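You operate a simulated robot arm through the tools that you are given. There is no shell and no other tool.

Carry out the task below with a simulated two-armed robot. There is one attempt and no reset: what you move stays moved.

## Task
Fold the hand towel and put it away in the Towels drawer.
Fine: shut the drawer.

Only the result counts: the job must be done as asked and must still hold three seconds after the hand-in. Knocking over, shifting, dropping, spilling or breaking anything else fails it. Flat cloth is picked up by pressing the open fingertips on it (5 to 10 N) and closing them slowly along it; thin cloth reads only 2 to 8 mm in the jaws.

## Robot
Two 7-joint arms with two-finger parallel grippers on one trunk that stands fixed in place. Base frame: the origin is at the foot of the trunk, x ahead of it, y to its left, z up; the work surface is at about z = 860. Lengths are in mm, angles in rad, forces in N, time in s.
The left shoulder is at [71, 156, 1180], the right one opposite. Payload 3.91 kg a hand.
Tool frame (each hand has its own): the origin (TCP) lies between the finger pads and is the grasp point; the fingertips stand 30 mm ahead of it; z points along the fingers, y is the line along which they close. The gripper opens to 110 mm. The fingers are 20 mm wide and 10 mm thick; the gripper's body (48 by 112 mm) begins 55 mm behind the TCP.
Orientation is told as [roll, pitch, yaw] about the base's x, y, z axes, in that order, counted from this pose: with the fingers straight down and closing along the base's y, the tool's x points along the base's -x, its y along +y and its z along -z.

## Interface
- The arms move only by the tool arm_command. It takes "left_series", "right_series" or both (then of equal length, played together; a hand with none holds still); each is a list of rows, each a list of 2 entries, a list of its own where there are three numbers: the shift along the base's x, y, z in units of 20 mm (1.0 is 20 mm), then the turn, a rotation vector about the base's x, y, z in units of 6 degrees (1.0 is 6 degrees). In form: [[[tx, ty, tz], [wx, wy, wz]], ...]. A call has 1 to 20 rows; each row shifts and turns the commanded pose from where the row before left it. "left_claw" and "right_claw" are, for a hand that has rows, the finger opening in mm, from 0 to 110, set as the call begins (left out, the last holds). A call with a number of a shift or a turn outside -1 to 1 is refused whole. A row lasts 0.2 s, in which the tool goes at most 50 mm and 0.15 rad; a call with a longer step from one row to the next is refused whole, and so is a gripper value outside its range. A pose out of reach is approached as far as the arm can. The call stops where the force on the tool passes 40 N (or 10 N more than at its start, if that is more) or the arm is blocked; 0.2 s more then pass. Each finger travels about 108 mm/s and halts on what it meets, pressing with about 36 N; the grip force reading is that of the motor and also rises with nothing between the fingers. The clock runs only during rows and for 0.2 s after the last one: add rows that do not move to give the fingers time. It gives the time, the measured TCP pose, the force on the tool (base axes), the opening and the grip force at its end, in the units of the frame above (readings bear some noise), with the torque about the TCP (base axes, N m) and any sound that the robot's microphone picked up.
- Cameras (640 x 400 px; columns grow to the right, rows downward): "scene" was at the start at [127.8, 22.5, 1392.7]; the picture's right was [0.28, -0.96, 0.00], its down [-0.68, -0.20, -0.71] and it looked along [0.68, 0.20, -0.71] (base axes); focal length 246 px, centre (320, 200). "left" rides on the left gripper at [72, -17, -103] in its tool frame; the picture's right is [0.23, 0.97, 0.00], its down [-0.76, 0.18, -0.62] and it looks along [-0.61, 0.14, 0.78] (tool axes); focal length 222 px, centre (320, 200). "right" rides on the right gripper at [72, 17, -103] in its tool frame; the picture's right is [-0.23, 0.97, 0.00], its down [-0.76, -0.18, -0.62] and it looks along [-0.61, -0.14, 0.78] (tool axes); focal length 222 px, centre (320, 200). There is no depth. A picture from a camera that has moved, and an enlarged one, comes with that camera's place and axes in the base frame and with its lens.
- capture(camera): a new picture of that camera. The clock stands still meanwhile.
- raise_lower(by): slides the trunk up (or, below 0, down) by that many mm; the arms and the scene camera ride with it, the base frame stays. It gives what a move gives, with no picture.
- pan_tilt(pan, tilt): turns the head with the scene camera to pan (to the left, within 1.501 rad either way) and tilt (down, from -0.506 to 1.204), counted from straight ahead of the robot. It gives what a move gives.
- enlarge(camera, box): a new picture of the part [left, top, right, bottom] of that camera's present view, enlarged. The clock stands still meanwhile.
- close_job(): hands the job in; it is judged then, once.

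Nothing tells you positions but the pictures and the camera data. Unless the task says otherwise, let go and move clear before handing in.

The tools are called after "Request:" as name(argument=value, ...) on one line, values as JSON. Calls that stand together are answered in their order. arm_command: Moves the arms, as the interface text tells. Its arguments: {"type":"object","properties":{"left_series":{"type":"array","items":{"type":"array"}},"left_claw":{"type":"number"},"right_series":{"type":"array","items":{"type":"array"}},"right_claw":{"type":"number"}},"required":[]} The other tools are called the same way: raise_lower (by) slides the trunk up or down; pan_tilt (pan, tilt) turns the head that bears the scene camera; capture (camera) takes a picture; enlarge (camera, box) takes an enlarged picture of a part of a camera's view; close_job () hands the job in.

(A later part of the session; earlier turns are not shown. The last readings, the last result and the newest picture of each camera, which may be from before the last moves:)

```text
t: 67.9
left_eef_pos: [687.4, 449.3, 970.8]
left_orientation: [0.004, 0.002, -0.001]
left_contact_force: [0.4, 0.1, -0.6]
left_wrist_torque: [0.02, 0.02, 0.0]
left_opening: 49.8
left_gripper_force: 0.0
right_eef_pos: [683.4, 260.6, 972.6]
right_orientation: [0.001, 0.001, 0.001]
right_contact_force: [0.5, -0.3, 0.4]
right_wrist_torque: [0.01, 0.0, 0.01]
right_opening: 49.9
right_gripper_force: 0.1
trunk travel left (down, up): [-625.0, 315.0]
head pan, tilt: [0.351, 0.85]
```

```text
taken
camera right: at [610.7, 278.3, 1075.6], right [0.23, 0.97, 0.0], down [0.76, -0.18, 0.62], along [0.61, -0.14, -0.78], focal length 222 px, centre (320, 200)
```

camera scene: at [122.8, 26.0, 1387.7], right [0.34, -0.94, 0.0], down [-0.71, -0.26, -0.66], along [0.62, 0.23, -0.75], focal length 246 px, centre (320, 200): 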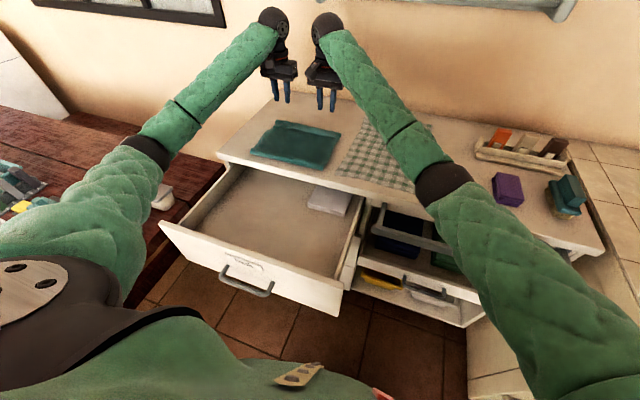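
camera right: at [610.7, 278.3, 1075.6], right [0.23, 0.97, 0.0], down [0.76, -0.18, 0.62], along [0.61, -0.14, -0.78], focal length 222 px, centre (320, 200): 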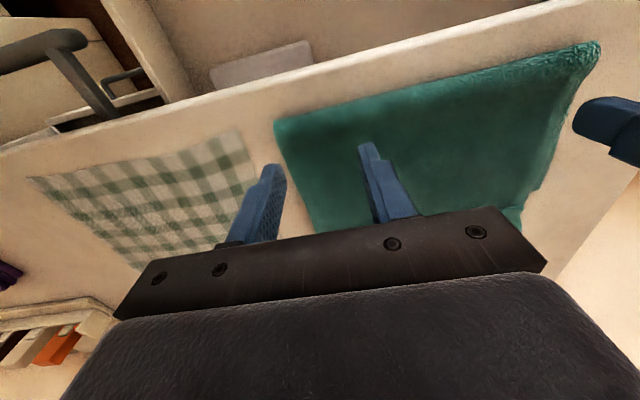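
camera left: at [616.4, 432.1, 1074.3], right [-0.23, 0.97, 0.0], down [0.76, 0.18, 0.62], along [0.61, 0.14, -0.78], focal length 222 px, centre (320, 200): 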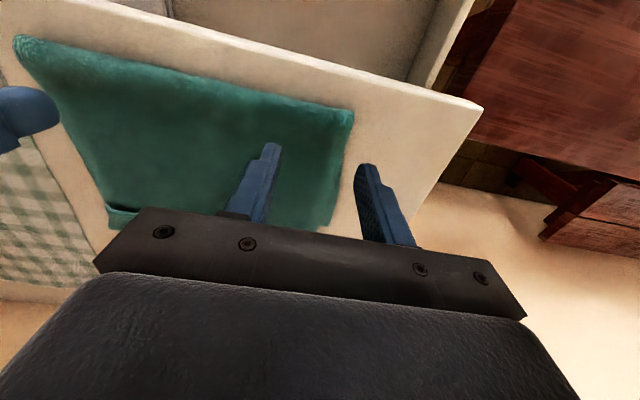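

The fold edge is at x ≈ 672, from y ≈ 222 to 475. I'll line up just inside the edge and come down near the cloth.

Request:
arm_command(left_series=[[[-0.05, -0.28, -0.9], [0, 0, 0]], [[-0.05, -0.28, -0.9], [0, 0, 0]], [[-0.05, -0.28, -0.9], [0, 0, 0]], [[0, 0, -0.2], [0, 0, 0]], [[0, 0, -0.1], [0, 0, 0]]], right_series=[[[0, 0.04, -0.9], [0, 0, 0]], [[0, 0.04, -0.9], [0, 0, 0]], [[0, 0.02, -0.9], [0, 0, 0]], [[0, 0, -0.2], [0, 0, 0]], [[0, 0, -0.15], [0, 0, 0]]])

Request:
arm_command(left_series=[[[0, 0, -0.1], [0, 0, 0]], [[0, 0, -0.1], [0, 0, 0]], [[0, 0, -0.1], [0, 0, 0]]], right_series=[[[0, 0, -0.1], [0, 0, 0]], [[0, 0, -0.1], [0, 0, 0]], [[0, 0, -0.1], [0, 0, 0]]])

Request:
capture(camera="left")

Request:
capture(camera="right")

```text
t: 69.1
left_eef_pos: [683.7, 433.0, 911.8]
left_orientation: [0.0, 0.0, 0.001]
left_contact_force: [0.2, 0.3, -0.6]
left_wrist_torque: [0.03, 0.01, 0.02]
left_opening: 50.1
left_gripper_force: 0.0
right_eef_pos: [683.7, 261.1, 912.0]
right_orientation: [0.001, 0.0, 0.001]
right_contact_force: [-0.8, 0.0, -0.6]
right_wrist_torque: [0.02, 0.01, 0.01]
right_opening: 50.3
right_gripper_force: 0.1
trunk travel left (down, up): [-625.0, 315.0]
head pan, tilt: [0.351, 0.85]
```

```text
t: 69.9
left_eef_pos: [683.1, 433.7, 906.1]
left_orientation: [0.003, 0.001, 0.001]
left_contact_force: [0.3, 0.4, 0.6]
left_wrist_torque: [0.0, 0.02, 0.01]
left_opening: 50.1
left_gripper_force: 0.2
right_eef_pos: [684.1, 261.7, 906.2]
right_orientation: [0.0, 0.0, 0.0]
right_contact_force: [0.5, -0.8, -0.3]
right_wrist_torque: [-0.03, -0.04, -0.01]
right_opening: 50.1
right_gripper_force: 0.0
trunk travel left (down, up): [-625.0, 315.0]
head pan, tilt: [0.351, 0.85]
```

```text
taken
camera left: at [612.4, 415.3, 1009.4], right [-0.23, 0.97, 0.0], down [0.76, 0.18, 0.62], along [0.61, 0.14, -0.78], focal length 222 px, centre (320, 200)
```

left: 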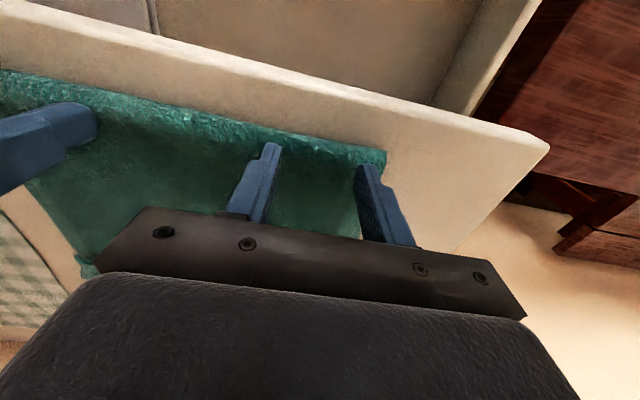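

```text
taken
camera right: at [610.9, 279.0, 1008.7], right [0.23, 0.97, 0.0], down [0.76, -0.18, 0.62], along [0.61, -0.14, -0.78], focal length 222 px, centre (320, 200)
```

right: 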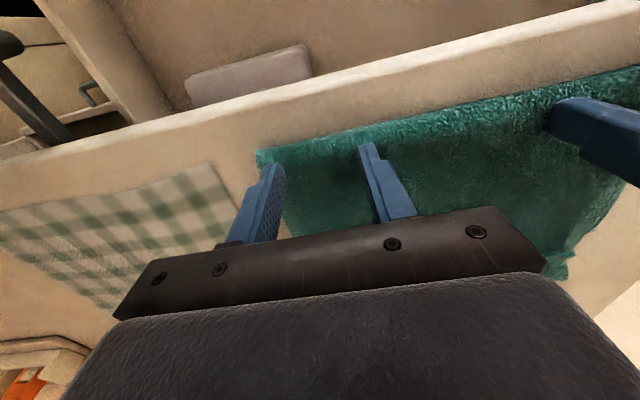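

The fingertips are over the fold edge on both sides. I'll press down slowly.

Request:
arm_command(left_series=[[[0, 0, -0.1], [0, 0, 0]], [[0, 0, -0.1], [0, 0, 0]]], right_series=[[[0, 0, -0.1], [0, 0, 0]], [[0, 0, -0.1], [0, 0, 0]]])

Request:
arm_command(left_series=[[[0, 0, -0.05], [0, 0, 0]], [[0, 0, -0.05], [0, 0, 0]]], right_series=[[[0, 0, -0.05], [0, 0, 0]], [[0, 0, -0.05], [0, 0, 0]]])

```text
t: 70.5
left_eef_pos: [683.1, 432.4, 903.3]
left_orientation: [0.002, 0.0, -0.002]
left_contact_force: [0.1, 0.3, 0.2]
left_wrist_torque: [0.0, -0.04, 0.01]
left_opening: 50.0
left_gripper_force: 0.1
right_eef_pos: [684.7, 262.6, 902.1]
right_orientation: [0.0, 0.0, 0.0]
right_contact_force: [0.2, 0.1, 0.0]
right_wrist_torque: [0.0, -0.02, -0.02]
right_opening: 50.1
right_gripper_force: 0.1
trunk travel left (down, up): [-625.0, 315.0]
head pan, tilt: [0.351, 0.85]
```

```text
t: 71.1
left_eef_pos: [683.1, 431.8, 899.8]
left_orientation: [0.001, -0.002, 0.0]
left_contact_force: [0.3, 0.2, 0.7]
left_wrist_torque: [0.04, 0.0, -0.03]
left_opening: 50.0
left_gripper_force: 0.0
right_eef_pos: [684.3, 261.0, 900.2]
right_orientation: [0.0, 0.0, -0.002]
right_contact_force: [0.3, -0.2, -0.8]
right_wrist_torque: [0.01, -0.03, 0.01]
right_opening: 50.2
right_gripper_force: 0.0
trunk travel left (down, up): [-625.0, 315.0]
head pan, tilt: [0.351, 0.85]
```

Request:
arm_command(left_series=[[[0, 0, -0.05], [0, 0, 0]], [[0, 0, -0.05], [0, 0, 0]]], right_series=[[[0, 0, -0.05], [0, 0, 0]], [[0, 0, -0.05], [0, 0, 0]]])

Request:
arm_command(left_series=[[[0, 0, -0.05], [0, 0, 0]], [[0, 0, -0.05], [0, 0, 0]]], right_series=[[[0, 0, -0.05], [0, 0, 0]], [[0, 0, -0.05], [0, 0, 0]]])

```text
t: 71.7
left_eef_pos: [682.5, 432.6, 898.1]
left_orientation: [0.003, -0.001, 0.001]
left_contact_force: [0.8, -0.4, 2.6]
left_wrist_torque: [0.0, -0.02, -0.01]
left_opening: 49.9
left_gripper_force: 0.1
right_eef_pos: [684.5, 260.9, 898.3]
right_orientation: [0.001, 0.0, -0.001]
right_contact_force: [-0.6, 0.5, 3.1]
right_wrist_torque: [0.02, 0.0, 0.01]
right_opening: 49.7
right_gripper_force: 0.0
trunk travel left (down, up): [-625.0, 315.0]
head pan, tilt: [0.351, 0.85]
```

```text
t: 72.3
left_eef_pos: [682.9, 432.2, 897.2]
left_orientation: [0.001, 0.0, 0.0]
left_contact_force: [0.9, -0.1, 4.8]
left_wrist_torque: [0.04, -0.07, 0.03]
left_opening: 49.7
left_gripper_force: 0.0
right_eef_pos: [683.4, 261.3, 896.4]
right_orientation: [0.0, 0.0, 0.001]
right_contact_force: [1.0, -0.8, 7.0]
right_wrist_torque: [-0.04, -0.02, 0.03]
right_opening: 49.8
right_gripper_force: 0.1
trunk travel left (down, up): [-625.0, 315.0]
head pan, tilt: [0.351, 0.85]
```

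Contact is about 5 N left and 7 N right. I'll press a touch more on the left and close both slowly.

Request:
arm_command(left_series=[[[0, 0, -0.06], [0, 0, 0]], [[0, 0, 0], [0, 0, 0]]], right_series=[[[0, 0, -0.02], [0, 0, 0]], [[0, 0, 0], [0, 0, 0]]], left_claw=42, right_claw=42)

Request:
arm_command(left_series=[[[0, 0, 0], [0, 0, 0]], [[0, 0, 0], [0, 0, 0]]], right_series=[[[0, 0, 0], [0, 0, 0]], [[0, 0, 0], [0, 0, 0]]], left_claw=34, right_claw=34)

Request:
arm_command(left_series=[[[0, 0, 0], [0, 0, 0]], [[0, 0, 0], [0, 0, 0]]], right_series=[[[0, 0, 0], [0, 0, 0]], [[0, 0, 0], [0, 0, 0]]], left_claw=26, right_claw=26)

Request:
arm_command(left_series=[[[0, 0, 0], [0, 0, 0]], [[0, 0, 0], [0, 0, 0]]], right_series=[[[0, 0, 0], [0, 0, 0]], [[0, 0, 0], [0, 0, 0]]], left_claw=18, right_claw=18)

Request:
capture(camera="left")

Request:
capture(camera="right")

```text
t: 72.9
left_eef_pos: [681.9, 431.5, 896.6]
left_orientation: [0.003, 0.0, -0.001]
left_contact_force: [1.3, -2.3, 8.7]
left_wrist_torque: [0.0, -0.03, 0.0]
left_opening: 41.9
left_gripper_force: 0.1
right_eef_pos: [682.3, 260.8, 895.4]
right_orientation: [0.0, 0.0, 0.0]
right_contact_force: [1.7, 2.8, 7.3]
right_wrist_torque: [0.05, -0.07, -0.02]
right_opening: 42.2
right_gripper_force: 0.9
trunk travel left (down, up): [-625.0, 315.0]
head pan, tilt: [0.351, 0.85]
```

```text
t: 73.5
left_eef_pos: [681.7, 432.4, 896.0]
left_orientation: [0.001, 0.0, -0.004]
left_contact_force: [0.6, -3.2, 8.7]
left_wrist_torque: [-0.08, -0.05, 0.01]
left_opening: 34.8
left_gripper_force: 0.2
right_eef_pos: [682.3, 262.5, 896.6]
right_orientation: [0.002, 0.0, 0.002]
right_contact_force: [0.8, 2.2, 8.4]
right_wrist_torque: [0.04, -0.04, 0.02]
right_opening: 34.7
right_gripper_force: 0.4
trunk travel left (down, up): [-625.0, 315.0]
head pan, tilt: [0.351, 0.85]
```

```text
t: 74.1
left_eef_pos: [682.0, 431.7, 896.4]
left_orientation: [0.002, 0.002, 0.0]
left_contact_force: [0.2, -1.6, 8.7]
left_wrist_torque: [-0.05, -0.04, 0.0]
left_opening: 25.7
left_gripper_force: 0.0
right_eef_pos: [683.3, 261.2, 896.2]
right_orientation: [0.001, 0.002, 0.0]
right_contact_force: [-0.9, 0.6, 7.9]
right_wrist_torque: [0.0, -0.02, 0.03]
right_opening: 25.1
right_gripper_force: 0.1
trunk travel left (down, up): [-625.0, 315.0]
head pan, tilt: [0.351, 0.85]
```

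```text
t: 74.7
left_eef_pos: [682.6, 431.9, 896.7]
left_orientation: [0.001, -0.001, 0.001]
left_contact_force: [0.6, -2.7, 10.2]
left_wrist_torque: [-0.05, -0.01, 0.03]
left_opening: 18.5
left_gripper_force: 0.1
right_eef_pos: [682.0, 262.4, 895.4]
right_orientation: [0.001, -0.001, -0.001]
right_contact_force: [-0.2, 2.8, 7.9]
right_wrist_torque: [0.09, -0.02, 0.02]
right_opening: 19.1
right_gripper_force: 1.2
trunk travel left (down, up): [-625.0, 315.0]
head pan, tilt: [0.351, 0.85]
```

```text
taken
camera left: at [611.0, 414.1, 998.9], right [-0.23, 0.97, 0.0], down [0.76, 0.18, 0.62], along [0.61, 0.14, -0.78], focal length 222 px, centre (320, 200)
```

left: 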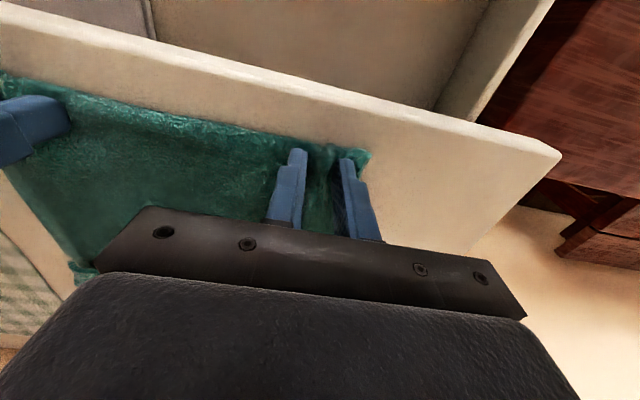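

```text
taken
camera right: at [609.2, 278.9, 999.1], right [0.23, 0.97, 0.0], down [0.76, -0.18, 0.62], along [0.61, -0.14, -0.78], focal length 222 px, centre (320, 200)
```

right: 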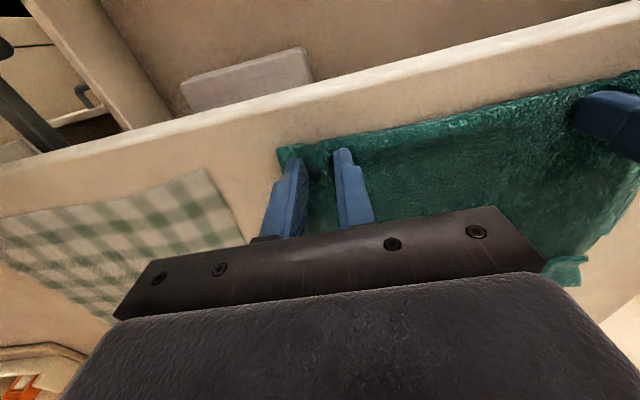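

The cloth is bunching between the fingers again. I'll finish closing.

Request:
arm_command(left_series=[[[0, 0, 0], [0, 0, 0]], [[0, 0, 0], [0, 0, 0]]], right_series=[[[0, 0, 0], [0, 0, 0]], [[0, 0, 0], [0, 0, 0]]], left_claw=12, right_claw=12)

Request:
arm_command(left_series=[[[0, 0, 0], [0, 0, 0]], [[0, 0, 0], [0, 0, 0]]], right_series=[[[0, 0, 0], [0, 0, 0]], [[0, 0, 0], [0, 0, 0]]], left_claw=6, right_claw=6)

Request:
arm_command(left_series=[[[0, 0, 0], [0, 0, 0]], [[0, 0, 0], [0, 0, 0]]], right_series=[[[0, 0, 0], [0, 0, 0]], [[0, 0, 0], [0, 0, 0]]], left_claw=0, right_claw=0)

Request:
arm_command(left_series=[[[0, -0.2, 0.2], [0, 0, 0]], [[0, -0.1, 0.3], [0, 0, 0]], [[0, 0, 0.4], [0, 0, 0]], [[0, 0, 0.5], [0, 0, 0]], [[0, 0, 0.5], [0, 0, 0]], [[0, 0, 0], [0, 0, 0]]], right_series=[[[0, 0.2, 0.2], [0, 0, 0]], [[0, 0.1, 0.3], [0, 0, 0]], [[0, 0, 0.4], [0, 0, 0]], [[0, 0, 0.5], [0, 0, 0]], [[0, 0, 0.5], [0, 0, 0]], [[0, 0, 0], [0, 0, 0]]])

Request:
capture(camera="left")

Request:
capture(camera="right")

Request:
capture(camera="scene")

```text
t: 75.3
left_eef_pos: [682.7, 430.6, 894.8]
left_orientation: [0.002, 0.0, 0.0]
left_contact_force: [0.7, -6.8, 9.2]
left_wrist_torque: [-0.23, -0.06, 0.0]
left_opening: 11.6
left_gripper_force: 8.1
right_eef_pos: [682.9, 261.1, 894.8]
right_orientation: [-0.001, 0.001, 0.0]
right_contact_force: [-0.5, 6.3, 9.8]
right_wrist_torque: [0.21, 0.01, -0.04]
right_opening: 11.5
right_gripper_force: 7.0
trunk travel left (down, up): [-625.0, 315.0]
head pan, tilt: [0.351, 0.85]
```

```text
t: 75.9
left_eef_pos: [682.8, 431.9, 894.8]
left_orientation: [0.002, -0.001, -0.003]
left_contact_force: [0.1, -9.7, 8.2]
left_wrist_torque: [-0.3, -0.02, 0.05]
left_opening: 8.1
left_gripper_force: 36.2
right_eef_pos: [683.6, 260.2, 895.4]
right_orientation: [0.0, 0.0, -0.001]
right_contact_force: [-1.6, 7.8, 8.8]
right_wrist_torque: [0.26, 0.04, 0.04]
right_opening: 11.7
right_gripper_force: 4.5
trunk travel left (down, up): [-625.0, 315.0]
head pan, tilt: [0.351, 0.85]
```

```text
t: 76.5
left_eef_pos: [681.3, 431.5, 894.5]
left_orientation: [0.002, 0.001, -0.001]
left_contact_force: [0.8, -13.3, 10.2]
left_wrist_torque: [-0.44, 0.0, 0.03]
left_opening: 8.0
left_gripper_force: 36.0
right_eef_pos: [682.9, 261.2, 896.4]
right_orientation: [0.001, 0.0, 0.0]
right_contact_force: [-0.1, 14.6, 9.7]
right_wrist_torque: [0.46, -0.03, 0.06]
right_opening: 6.3
right_gripper_force: 36.3
trunk travel left (down, up): [-625.0, 315.0]
head pan, tilt: [0.351, 0.85]
```

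```text
t: 77.9
left_eef_pos: [684.6, 425.2, 933.8]
left_orientation: [0.002, -0.001, -0.001]
left_contact_force: [-0.2, -1.0, -0.1]
left_wrist_torque: [0.0, 0.0, 0.05]
left_opening: 7.2
left_gripper_force: 35.7
right_eef_pos: [684.6, 268.4, 932.6]
right_orientation: [0.0, 0.0, 0.001]
right_contact_force: [-0.5, 1.0, -1.4]
right_wrist_torque: [0.02, -0.01, 0.03]
right_opening: 5.5
right_gripper_force: 35.9
trunk travel left (down, up): [-625.0, 315.0]
head pan, tilt: [0.351, 0.85]
```

```text
taken
camera left: at [613.2, 408.3, 1036.5], right [-0.23, 0.97, 0.0], down [0.76, 0.18, 0.62], along [0.61, 0.14, -0.78], focal length 222 px, centre (320, 200)
```

left: 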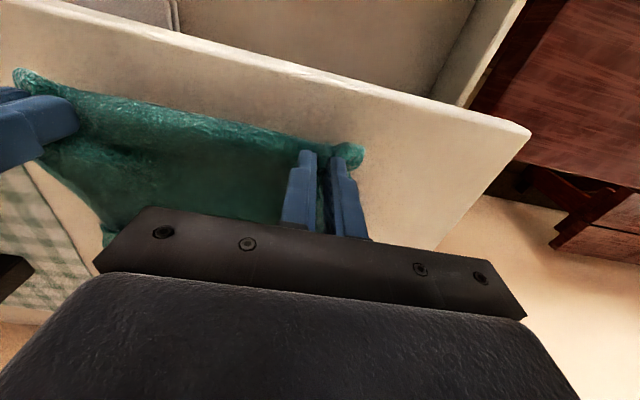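

```text
taken
camera right: at [610.3, 284.5, 1035.9], right [0.23, 0.97, 0.0], down [0.76, -0.18, 0.62], along [0.61, -0.14, -0.78], focal length 222 px, centre (320, 200)
```

right: 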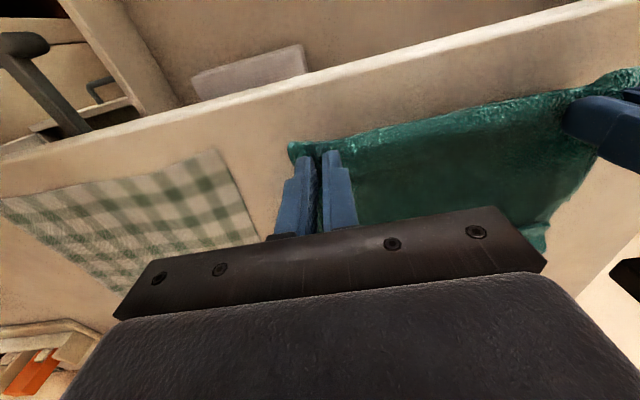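

```text
taken
camera scene: at [123.4, 26.5, 1387.7], right [0.34, -0.94, 0.0], down [-0.71, -0.26, -0.66], along [0.62, 0.23, -0.75], focal length 246 px, centre (320, 200)
```

scene: 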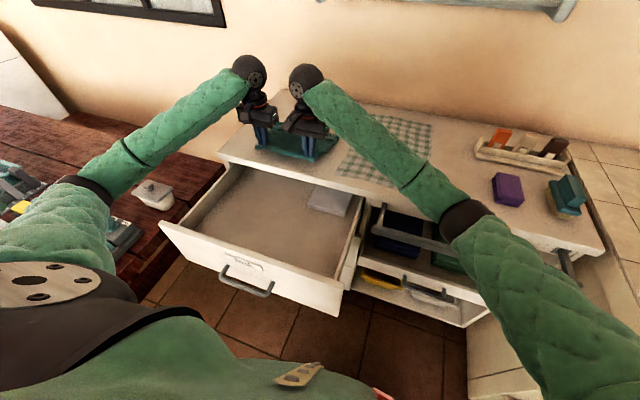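

Both hands hold the fold edge with 5–7 mm of cloth in the jaws. I'll lift the folded towel clear of the counter, drifting slightly forward so it doesn't scrape.

Request:
arm_command(left_series=[[[0.3, 0, 0.6], [0, 0, 0]], [[0.3, 0, 0.7], [0, 0, 0]], [[0.3, 0, 0.7], [0, 0, 0]], [[0.3, 0, 0.7], [0, 0, 0]], [[0.3, 0, 0.7], [0, 0, 0]], [[0.3, 0, 0.7], [0, 0, 0]], [[0.3, 0, 0.7], [0, 0, 0]], [[0.3, 0, 0.7], [0, 0, 0]], [[0.2, 0, 0.7], [0, 0, 0]], [[0.2, 0, 0.7], [0, 0, 0]], [[0, 0, 0.7], [0, 0, 0]], [[0, 0, 0.7], [0, 0, 0]], [[0, 0, 0.7], [0, 0, 0]], [[0, 0, 0.7], [0, 0, 0]], [[0, 0, 0.5], [0, 0, 0]]], right_series=[[[0.3, 0, 0.6], [0, 0, 0]], [[0.3, 0, 0.7], [0, 0, 0]], [[0.3, 0, 0.7], [0, 0, 0]], [[0.3, 0, 0.7], [0, 0, 0]], [[0.3, 0, 0.7], [0, 0, 0]], [[0.3, 0, 0.7], [0, 0, 0]], [[0.3, 0, 0.7], [0, 0, 0]], [[0.3, 0, 0.7], [0, 0, 0]], [[0.2, 0, 0.7], [0, 0, 0]], [[0.2, 0, 0.7], [0, 0, 0]], [[0, 0, 0.7], [0, 0, 0]], [[0, 0, 0.7], [0, 0, 0]], [[0, 0, 0.7], [0, 0, 0]], [[0, 0, 0.7], [0, 0, 0]], [[0, 0, 0.5], [0, 0, 0]]])

Request:
capture(camera="scene")

Request:
capture(camera="left")

Request:
capture(camera="right")

```text
t: 81.1
left_eef_pos: [740.1, 425.6, 1138.7]
left_orientation: [0.002, -0.001, -0.001]
left_contact_force: [-0.3, -0.8, -0.2]
left_wrist_torque: [0.05, 0.05, 0.03]
left_opening: 7.2
left_gripper_force: 36.5
right_eef_pos: [739.9, 267.5, 1136.8]
right_orientation: [-0.001, -0.001, 0.0]
right_contact_force: [-0.2, 0.7, 0.1]
right_wrist_torque: [-0.02, 0.05, 0.04]
right_opening: 5.4
right_gripper_force: 36.2
trunk travel left (down, up): [-625.0, 315.0]
head pan, tilt: [0.351, 0.85]
```

```text
taken
camera scene: at [123.3, 26.2, 1387.7], right [0.34, -0.94, 0.0], down [-0.71, -0.26, -0.66], along [0.62, 0.23, -0.75], focal length 246 px, centre (320, 200)
```

scene: 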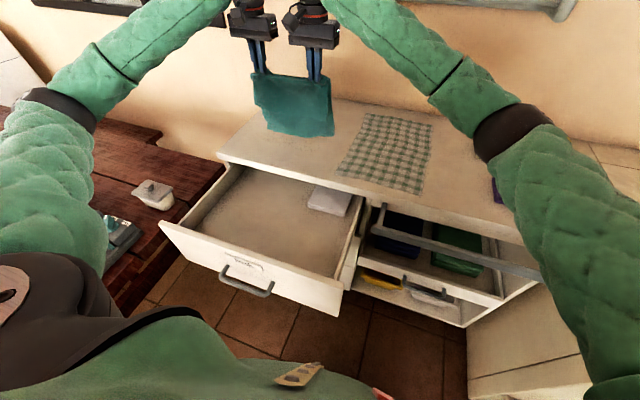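

```text
taken
camera left: at [668.8, 408.4, 1241.0], right [-0.23, 0.97, 0.0], down [0.76, 0.18, 0.62], along [0.61, 0.14, -0.78], focal length 222 px, centre (320, 200)
```

left: 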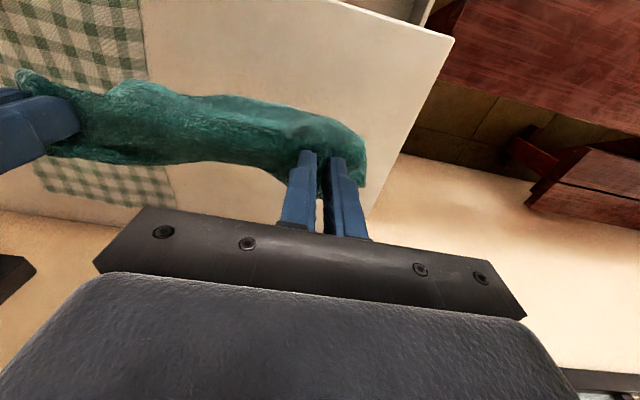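

```text
taken
camera right: at [666.4, 284.9, 1240.3], right [0.23, 0.97, 0.0], down [0.76, -0.18, 0.62], along [0.61, -0.14, -0.78], focal length 222 px, centre (320, 200)
```

right: 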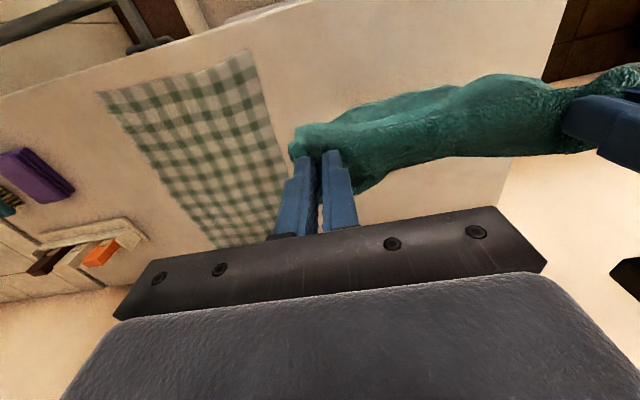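

The folded towel hangs freely below both hands. I'll zoom in to see that the layers stayed together.

Request:
enlarge(camera="scene", box=[230, 40, 350, 150])

```text
3.64 times, centred on (290, 95) of scene
camera zoom: at [123.3, 26.2, 1387.7], right [0.34, -0.94, 0.0], down [-0.71, -0.26, -0.66], along [0.62, 0.23, -0.75], focal length 896 px, centre (429, 582)
```

zoom: 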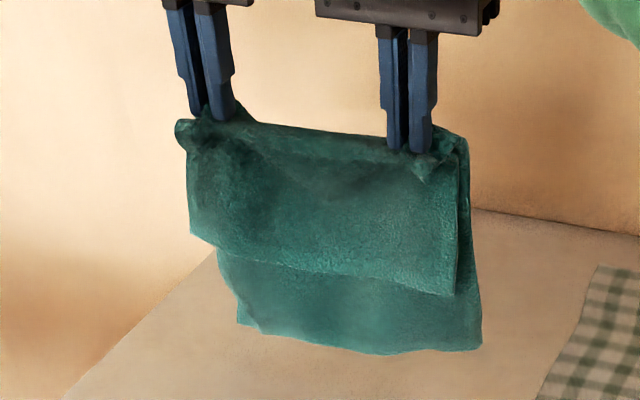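

The towel is hanging folded, with the fold at the hands and both free edges down. I'll carry it back and slightly left until it is over the open drawer at about x 580.

Request:
arm_command(left_series=[[[-0.3, 0.1, 0], [0, 0, 0]], [[-0.6, 0.18, 0], [0, 0, 0]], [[-0.65, 0.18, 0], [0, 0, 0]], [[-0.65, 0.18, 0], [0, 0, 0]], [[-0.65, 0.18, 0], [0, 0, 0]], [[-0.65, 0.18, 0], [0, 0, 0]], [[-0.65, 0.18, 0], [0, 0, 0]], [[-0.65, 0.18, 0], [0, 0, 0]], [[-0.65, 0.18, 0], [0, 0, 0]], [[-0.65, 0.18, 0], [0, 0, 0]], [[-0.65, 0.18, 0], [0, 0, 0]], [[-0.65, 0.18, 0], [0, 0, 0]], [[-0.4, 0.18, 0], [0, 0, 0]], [[-0.2, 0.1, 0], [0, 0, 0]], [[0, 0, 0], [0, 0, 0]], [[0, 0, 0], [0, 0, 0]]], right_series=[[[-0.3, 0.1, 0], [0, 0, 0]], [[-0.6, 0.18, 0], [0, 0, 0]], [[-0.65, 0.18, 0], [0, 0, 0]], [[-0.65, 0.18, 0], [0, 0, 0]], [[-0.65, 0.18, 0], [0, 0, 0]], [[-0.65, 0.18, 0], [0, 0, 0]], [[-0.65, 0.18, 0], [0, 0, 0]], [[-0.65, 0.18, 0], [0, 0, 0]], [[-0.65, 0.18, 0], [0, 0, 0]], [[-0.65, 0.18, 0], [0, 0, 0]], [[-0.65, 0.18, 0], [0, 0, 0]], [[-0.65, 0.18, 0], [0, 0, 0]], [[-0.4, 0.18, 0], [0, 0, 0]], [[-0.2, 0.1, 0], [0, 0, 0]], [[0, 0, 0], [0, 0, 0]], [[0, 0, 0], [0, 0, 0]]])

Request:
capture(camera="scene")

Request:
capture(camera="left")

Request:
capture(camera="right")

```text
t: 84.5
left_eef_pos: [578.3, 472.8, 1136.7]
left_orientation: [-0.001, -0.001, -0.001]
left_contact_force: [0.9, -1.1, -0.7]
left_wrist_torque: [0.0, 0.04, 0.06]
left_opening: 7.0
left_gripper_force: 36.3
right_eef_pos: [578.5, 316.3, 1137.1]
right_orientation: [-0.001, 0.0, 0.0]
right_contact_force: [0.5, 0.7, -0.1]
right_wrist_torque: [0.02, 0.03, 0.02]
right_opening: 5.4
right_gripper_force: 36.4
trunk travel left (down, up): [-625.0, 315.0]
head pan, tilt: [0.351, 0.85]
```

```text
taken
camera scene: at [123.2, 26.5, 1387.7], right [0.34, -0.94, 0.0], down [-0.71, -0.26, -0.66], along [0.62, 0.23, -0.75], focal length 246 px, centre (320, 200)
```

scene: 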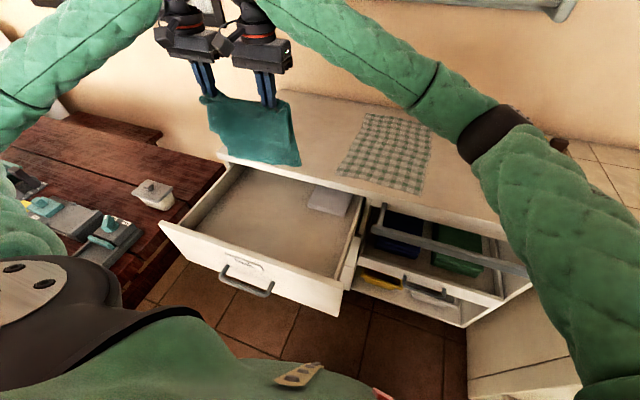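

```text
taken
camera left: at [508.4, 455.9, 1240.3], right [-0.23, 0.97, 0.0], down [0.76, 0.18, 0.62], along [0.61, 0.14, -0.78], focal length 222 px, centre (320, 200)
```

left: 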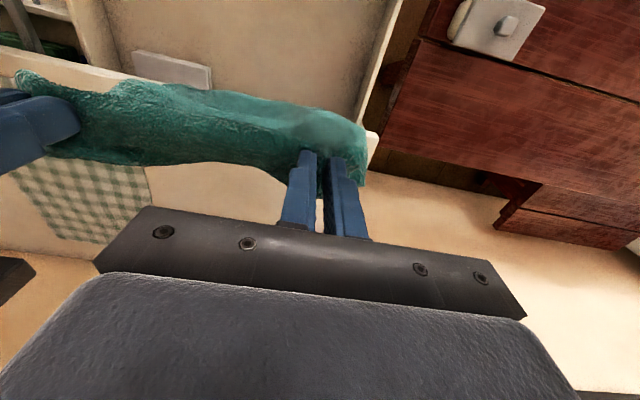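

```text
taken
camera right: at [505.9, 332.9, 1240.3], right [0.23, 0.97, 0.0], down [0.76, -0.18, 0.62], along [0.61, -0.14, -0.78], focal length 222 px, centre (320, 200)
```

right: 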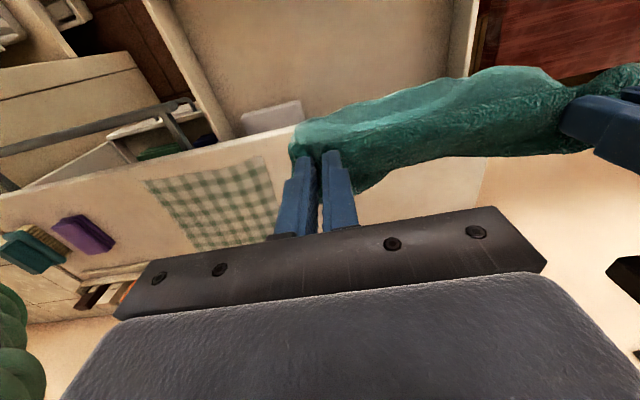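

The towel hangs over the drawer, about y 275–510, clear of the stack in y. I'll lower it until the free edges are about to touch the drawer floor.

Request:
arm_command(left_series=[[[0, 0.04, -0.4], [0, 0, 0]], [[0, 0.04, -0.65], [0, 0, 0]], [[0, 0.04, -0.65], [0, 0, 0]], [[0, 0.04, -0.65], [0, 0, 0]], [[0, 0.04, -0.65], [0, 0, 0]], [[0, 0.04, -0.65], [0, 0, 0]], [[0, 0.04, -0.65], [0, 0, 0]], [[0, 0.04, -0.65], [0, 0, 0]], [[0, 0.04, -0.65], [0, 0, 0]], [[0, 0.04, -0.65], [0, 0, 0]], [[0, 0.04, -0.65], [0, 0, 0]], [[0, 0.04, -0.65], [0, 0, 0]], [[0, 0.04, -0.65], [0, 0, 0]], [[0, 0, -0.5], [0, 0, 0]]], right_series=[[[0, 0.04, -0.4], [0, 0, 0]], [[0, 0.04, -0.65], [0, 0, 0]], [[0, 0.04, -0.65], [0, 0, 0]], [[0, 0.04, -0.65], [0, 0, 0]], [[0, 0.04, -0.65], [0, 0, 0]], [[0, 0.04, -0.65], [0, 0, 0]], [[0, 0.04, -0.65], [0, 0, 0]], [[0, 0.04, -0.65], [0, 0, 0]], [[0, 0.04, -0.65], [0, 0, 0]], [[0, 0.04, -0.65], [0, 0, 0]], [[0, 0.04, -0.65], [0, 0, 0]], [[0, 0.04, -0.65], [0, 0, 0]], [[0, 0.04, -0.65], [0, 0, 0]], [[0, 0, -0.5], [0, 0, 0]]])

Request:
capture(camera="scene")

Request:
enlarge(camera="scene", box=[150, 80, 380, 300])

```text
t: 87.5
left_eef_pos: [579.6, 483.9, 963.0]
left_orientation: [0.001, -0.002, 0.0]
left_contact_force: [0.6, -1.4, 0.1]
left_wrist_torque: [0.0, 0.02, 0.06]
left_opening: 7.1
left_gripper_force: 36.1
right_eef_pos: [580.2, 325.2, 963.0]
right_orientation: [0.002, 0.001, 0.002]
right_contact_force: [0.7, 1.1, 0.3]
right_wrist_torque: [0.02, -0.01, 0.04]
right_opening: 5.5
right_gripper_force: 36.3
trunk travel left (down, up): [-625.0, 315.0]
head pan, tilt: [0.351, 0.85]
```

```text
taken
camera scene: at [123.4, 26.5, 1387.8], right [0.34, -0.94, 0.0], down [-0.71, -0.26, -0.66], along [0.62, 0.23, -0.75], focal length 246 px, centre (320, 200)
```

scene: 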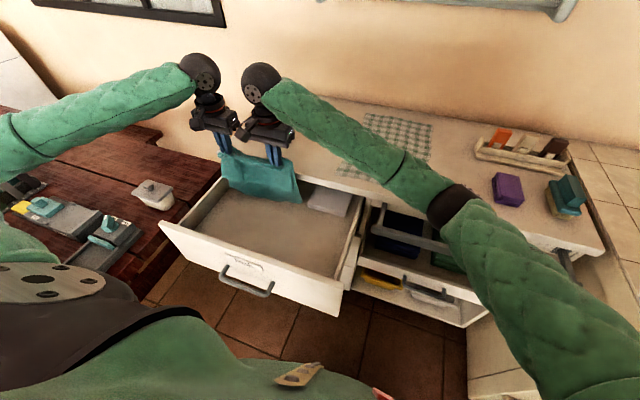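

```text
1.82 times, centred on (265, 190) of scene
camera zoom: at [123.4, 26.5, 1387.8], right [0.34, -0.94, 0.0], down [-0.71, -0.26, -0.66], along [0.62, 0.23, -0.75], focal length 448 px, centre (420, 218)
```

zoom: 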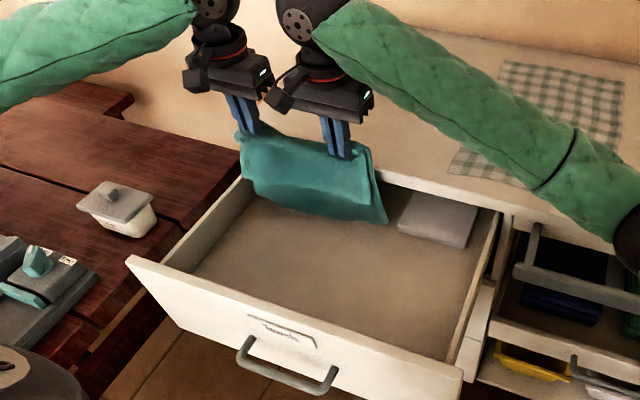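

The towel is going into the drawer clear of the stack. I'll lay it down by moving back towards the drawer front while lowering.

Request:
arm_command(left_series=[[[0, 0, -0.4], [0, 0, 0]], [[-0.3, 0, -0.5], [0, 0, 0]], [[-0.5, 0, -0.55], [0, 0, 0]], [[-0.55, 0, -0.55], [0, 0, 0]], [[-0.55, 0, -0.55], [0, 0, 0]], [[-0.55, 0, -0.55], [0, 0, 0]], [[-0.55, 0, -0.55], [0, 0, 0]], [[-0.55, 0, -0.55], [0, 0, 0]], [[-0.55, 0, -0.55], [0, 0, 0]]], right_series=[[[0, 0, -0.4], [0, 0, 0]], [[-0.3, 0, -0.5], [0, 0, 0]], [[-0.5, 0, -0.55], [0, 0, 0]], [[-0.55, 0, -0.55], [0, 0, 0]], [[-0.55, 0, -0.55], [0, 0, 0]], [[-0.55, 0, -0.55], [0, 0, 0]], [[-0.55, 0, -0.55], [0, 0, 0]], [[-0.55, 0, -0.55], [0, 0, 0]], [[-0.55, 0, -0.55], [0, 0, 0]]])

Request:
enlarge(camera="scene", box=[150, 80, 380, 300])

Request:
capture(camera="right")

Request:
capture(camera="left")

```text
t: 89.5
left_eef_pos: [496.3, 485.1, 868.1]
left_orientation: [0.001, 0.0, 0.0]
left_contact_force: [0.8, 0.2, -0.1]
left_wrist_torque: [0.0, 0.02, 0.02]
left_opening: 7.2
left_gripper_force: 36.2
right_eef_pos: [496.3, 325.0, 869.3]
right_orientation: [0.001, 0.001, -0.003]
right_contact_force: [-0.4, 1.7, -0.3]
right_wrist_torque: [-0.02, 0.02, 0.06]
right_opening: 5.6
right_gripper_force: 35.9
trunk travel left (down, up): [-625.0, 315.0]
head pan, tilt: [0.351, 0.85]
```

```text
1.82 times, centred on (265, 190) of scene
camera zoom: at [122.8, 26.4, 1387.8], right [0.34, -0.94, 0.0], down [-0.71, -0.26, -0.66], along [0.62, 0.23, -0.75], focal length 448 px, centre (420, 218)
```

zoom: 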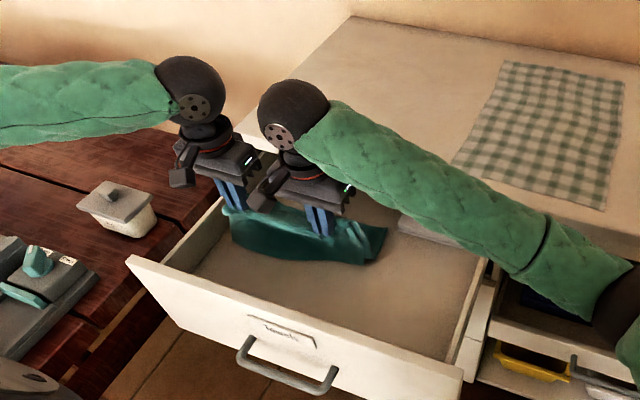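

```text
taken
camera right: at [423.1, 342.7, 972.0], right [0.23, 0.97, 0.0], down [0.76, -0.18, 0.62], along [0.61, -0.14, -0.78], focal length 222 px, centre (320, 200)
```

right: 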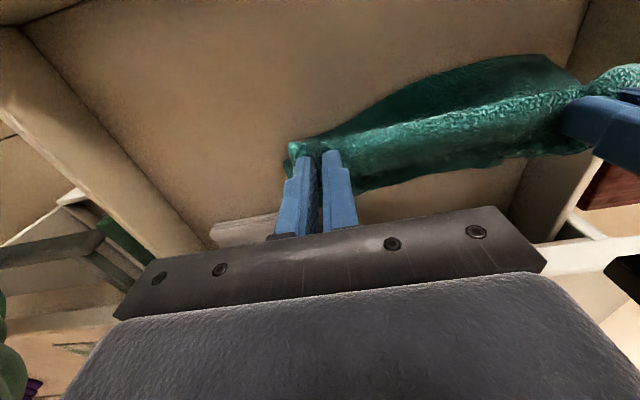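

```text
taken
camera left: at [426.6, 466.2, 971.3], right [-0.23, 0.97, 0.0], down [0.76, 0.18, 0.62], along [0.61, 0.14, -0.78], focal length 222 px, centre (320, 200)
```

left: 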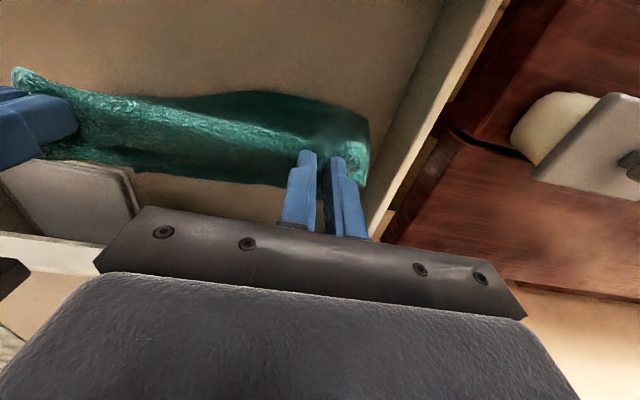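

I can't tell yet whether the two layers are lying together or splitting under the hands. I'll retrace upward a bit and look closely at how the layers hang before laying it.

Request:
arm_command(left_series=[[[0.5, 0, 0.6], [0, 0, 0]], [[0.5, 0, 0.6], [0, 0, 0]], [[0.5, 0, 0.6], [0, 0, 0]], [[0.5, 0, 0.6], [0, 0, 0]], [[0.5, 0, 0.6], [0, 0, 0]], [[0.5, 0, 0.7], [0, 0, 0]], [[0.5, 0, 0.7], [0, 0, 0]], [[0, 0, 0.7], [0, 0, 0]], [[0, 0, 0.7], [0, 0, 0]], [[0, 0, 0.7], [0, 0, 0]], [[0, 0, 0.7], [0, 0, 0]], [[0, 0, 0.7], [0, 0, 0]], [[0, 0, 0.7], [0, 0, 0]], [[0, 0, 0.7], [0, 0, 0]], [[0, 0, 0], [0, 0, 0]], [[0, 0, 0], [0, 0, 0]]], right_series=[[[0.5, 0, 0.6], [0, 0, 0]], [[0.5, 0, 0.6], [0, 0, 0]], [[0.5, 0, 0.6], [0, 0, 0]], [[0.5, 0, 0.6], [0, 0, 0]], [[0.5, 0, 0.6], [0, 0, 0]], [[0.5, 0, 0.7], [0, 0, 0]], [[0.5, 0, 0.7], [0, 0, 0]], [[0, 0, 0.7], [0, 0, 0]], [[0, 0, 0.7], [0, 0, 0]], [[0, 0, 0.7], [0, 0, 0]], [[0, 0, 0.7], [0, 0, 0]], [[0, 0, 0.7], [0, 0, 0]], [[0, 0, 0.7], [0, 0, 0]], [[0, 0, 0.7], [0, 0, 0]], [[0, 0, 0], [0, 0, 0]], [[0, 0, 0], [0, 0, 0]]])

Request:
enlarge(camera="scene", box=[190, 60, 320, 190])

Request:
enlarge(camera="left", box=[0, 50, 420, 250])

Request:
enlarge(camera="right", box=[220, 50, 640, 250])

```text
t: 92.9
left_eef_pos: [568.5, 483.0, 1053.3]
left_orientation: [0.001, 0.001, -0.001]
left_contact_force: [-0.2, -1.4, -0.4]
left_wrist_torque: [0.03, 0.0, 0.05]
left_opening: 7.1
left_gripper_force: 35.7
right_eef_pos: [567.4, 325.3, 1056.0]
right_orientation: [-0.001, -0.001, -0.001]
right_contact_force: [0.3, 0.2, 0.4]
right_wrist_torque: [-0.01, 0.0, 0.03]
right_opening: 5.5
right_gripper_force: 35.9
trunk travel left (down, up): [-625.0, 315.0]
head pan, tilt: [0.351, 0.85]
```

```text
3.08 times, centred on (255, 125) of scene
camera zoom: at [123.2, 26.4, 1387.7], right [0.34, -0.94, 0.0], down [-0.71, -0.26, -0.66], along [0.62, 0.23, -0.75], focal length 758 px, centre (520, 431)
```

zoom: 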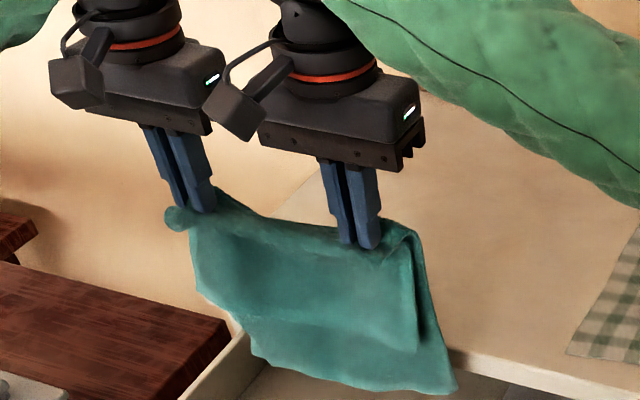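

```text
1.52 times, centred on (210, 150) of left
camera zoom: at [497.2, 465.9, 1157.0], right [-0.23, 0.97, 0.0], down [0.76, 0.18, 0.62], along [0.61, 0.14, -0.78], focal length 338 px, centre (488, 276)
```

zoom: 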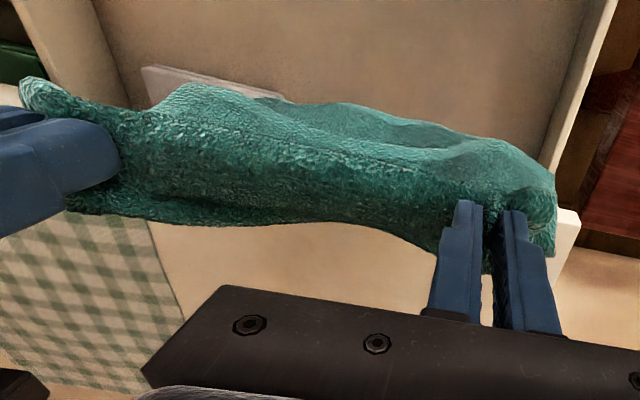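

```text
1.52 times, centred on (430, 150) of right
camera zoom: at [494.2, 343.5, 1158.9], right [0.23, 0.97, 0.0], down [0.76, -0.18, 0.62], along [0.61, -0.14, -0.78], focal length 338 px, centre (152, 276)
```

zoom: 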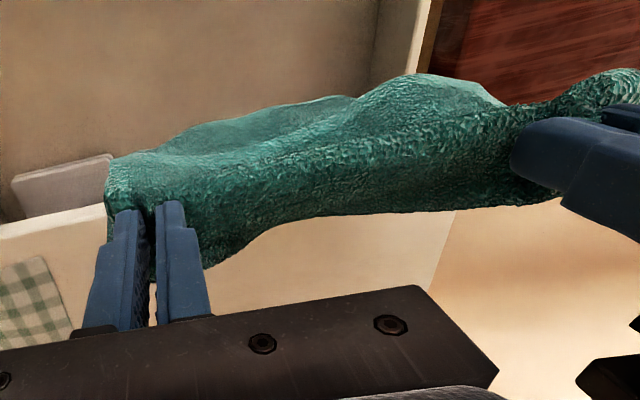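

The towel hangs folded over the grips, with the front layer a bit shorter than the rear one, which is fine. I'll lower it again and lead more towards the drawer front, so both free ends trail behind and end up under the fold.

Request:
arm_command(left_series=[[[0.2, 0, -0.5], [0, 0, 0]], [[0.2, 0, -0.7], [0, 0, 0]], [[0.2, 0, -0.7], [0, 0, 0]], [[0.2, 0, -0.7], [0, 0, 0]], [[0.1, 0, -0.7], [0, 0, 0]], [[0, 0, -0.7], [0, 0, 0]], [[0, 0, -0.7], [0, 0, 0]], [[0, 0, -0.5], [0, 0, 0]], [[-0.5, 0, -0.2], [0, 0, 0]], [[-0.6, 0, -0.2], [0, 0, 0]], [[-0.6, 0, -0.2], [0, 0, 0]], [[-0.6, 0, -0.2], [0, 0, 0]], [[-0.6, 0, -0.2], [0, 0, 0]], [[-0.6, 0, -0.4], [0, 0, 0]], [[-0.6, 0, -0.5], [0, 0, 0]]], right_series=[[[0.2, 0, -0.5], [0, 0, 0]], [[0.2, 0, -0.7], [0, 0, 0]], [[0.2, 0, -0.7], [0, 0, 0]], [[0.2, 0, -0.7], [0, 0, 0]], [[0.1, 0, -0.7], [0, 0, 0]], [[0, 0, -0.7], [0, 0, 0]], [[0, 0, -0.7], [0, 0, 0]], [[0, 0, -0.5], [0, 0, 0]], [[-0.5, 0, -0.2], [0, 0, 0]], [[-0.6, 0, -0.2], [0, 0, 0]], [[-0.6, 0, -0.2], [0, 0, 0]], [[-0.6, 0, -0.2], [0, 0, 0]], [[-0.6, 0, -0.2], [0, 0, 0]], [[-0.6, 0, -0.4], [0, 0, 0]], [[-0.6, 0, -0.5], [0, 0, 0]]])

Request:
enlarge(camera="scene", box=[150, 80, 380, 300])

Request:
enlarge(camera="left", box=[0, 30, 440, 250])

Request:
enlarge(camera="right", box=[200, 30, 640, 250])

```text
t: 96.1
left_eef_pos: [504.5, 484.7, 913.6]
left_orientation: [0.001, 0.0, -0.001]
left_contact_force: [0.8, -0.3, 0.0]
left_wrist_torque: [0.05, -0.01, 0.03]
left_opening: 6.9
left_gripper_force: 36.7
right_eef_pos: [504.9, 325.3, 912.5]
right_orientation: [-0.001, -0.001, 0.001]
right_contact_force: [-0.9, 0.6, -0.2]
right_wrist_torque: [0.0, 0.02, -0.01]
right_opening: 5.7
right_gripper_force: 36.5
trunk travel left (down, up): [-625.0, 315.0]
head pan, tilt: [0.351, 0.85]
```

```text
1.82 times, centred on (265, 190) of scene
camera zoom: at [122.8, 26.3, 1387.8], right [0.34, -0.94, 0.0], down [-0.71, -0.26, -0.66], along [0.62, 0.23, -0.75], focal length 448 px, centre (420, 218)
```

zoom: 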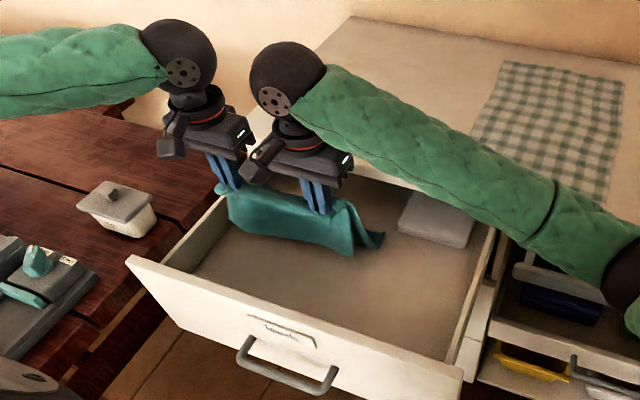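

```text
1.45 times, centred on (220, 140) of left
camera zoom: at [432.3, 466.3, 1016.1], right [-0.23, 0.97, 0.0], down [0.76, 0.18, 0.62], along [0.61, 0.14, -0.78], focal length 323 px, centre (466, 287)
```

zoom: 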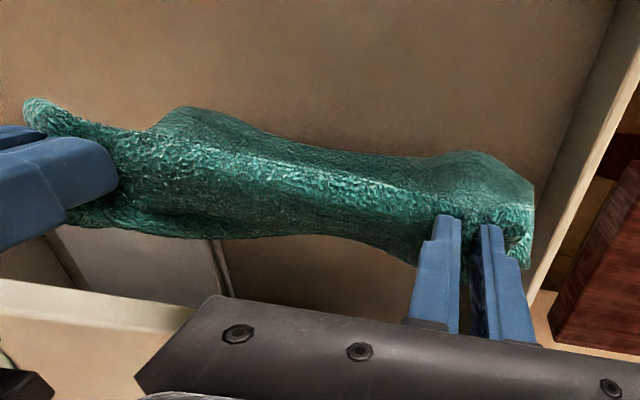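

```text
1.45 times, centred on (420, 140) of right
camera zoom: at [430.0, 343.2, 1015.7], right [0.23, 0.97, 0.0], down [0.76, -0.18, 0.62], along [0.61, -0.14, -0.78], focal length 323 px, centre (174, 287)
```

zoom: 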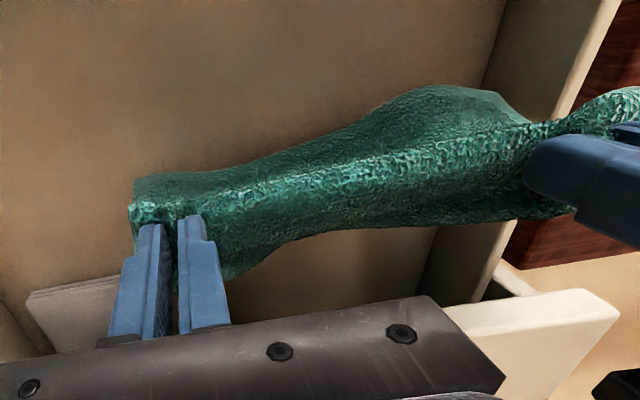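

The rear edge trails behind as intended. I'll continue down and towards the front.

Request:
arm_command(left_series=[[[-0.5, 0, -0.5], [0, 0, 0]], [[-0.5, 0, -0.5], [0, 0, 0]], [[-0.5, 0, -0.5], [0, 0, 0]], [[-0.5, 0, -0.5], [0, 0, 0]], [[-0.6, 0, -0.5], [0, 0, 0]], [[-0.6, 0, -0.5], [0, 0, 0]], [[-0.6, 0, -0.5], [0, 0, 0]]], right_series=[[[-0.5, 0, -0.5], [0, 0, 0]], [[-0.5, 0, -0.5], [0, 0, 0]], [[-0.5, 0, -0.5], [0, 0, 0]], [[-0.5, 0, -0.5], [0, 0, 0]], [[-0.6, 0, -0.5], [0, 0, 0]], [[-0.6, 0, -0.5], [0, 0, 0]], [[-0.6, 0, -0.5], [0, 0, 0]]])

Request:
enlarge(camera="scene", box=[150, 80, 380, 300])

Request:
enlarge(camera="left", box=[0, 30, 440, 250])

Request:
enlarge(camera="right", box=[200, 30, 640, 250])

```text
t: 97.7
left_eef_pos: [426.5, 484.4, 844.0]
left_orientation: [0.001, -0.001, 0.0]
left_contact_force: [-0.8, -0.6, -0.1]
left_wrist_torque: [0.04, -0.02, 0.07]
left_opening: 6.8
left_gripper_force: 36.1
right_eef_pos: [427.8, 324.4, 841.6]
right_orientation: [0.001, 0.001, 0.0]
right_contact_force: [-0.4, -0.5, 0.5]
right_wrist_torque: [0.02, -0.02, 0.04]
right_opening: 5.6
right_gripper_force: 35.8
trunk travel left (down, up): [-625.0, 315.0]
head pan, tilt: [0.351, 0.85]
```

```text
1.82 times, centred on (265, 190) of scene
camera zoom: at [122.8, 26.4, 1387.8], right [0.34, -0.94, 0.0], down [-0.71, -0.26, -0.66], along [0.62, 0.23, -0.75], focal length 448 px, centre (420, 218)
```

zoom: 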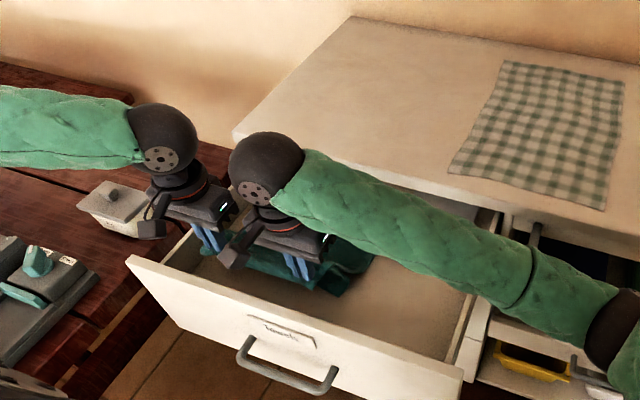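

```text
1.45 times, centred on (220, 140) of left
camera zoom: at [355.8, 466.4, 946.1], right [-0.23, 0.97, 0.0], down [0.76, 0.18, 0.62], along [0.61, 0.14, -0.78], focal length 323 px, centre (466, 287)
```

zoom: 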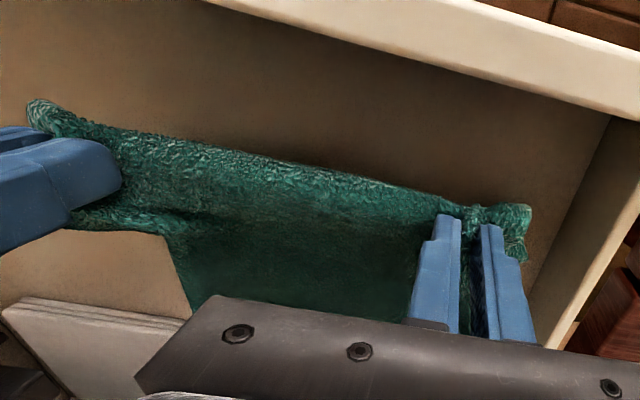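

```text
1.45 times, centred on (420, 140) of right
camera zoom: at [353.9, 343.7, 944.8], right [0.23, 0.97, 0.0], down [0.76, -0.18, 0.62], along [0.61, -0.14, -0.78], focal length 323 px, centre (174, 287)
```

zoom: 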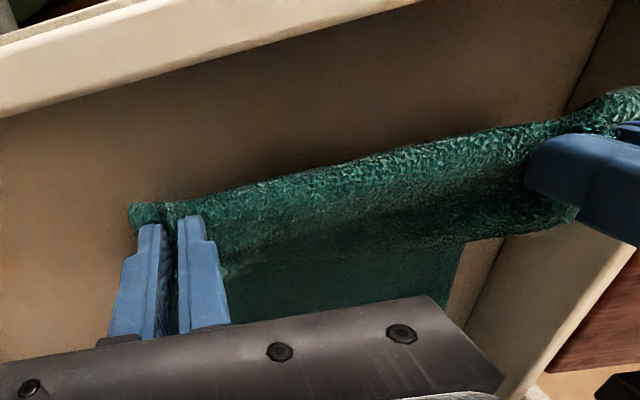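

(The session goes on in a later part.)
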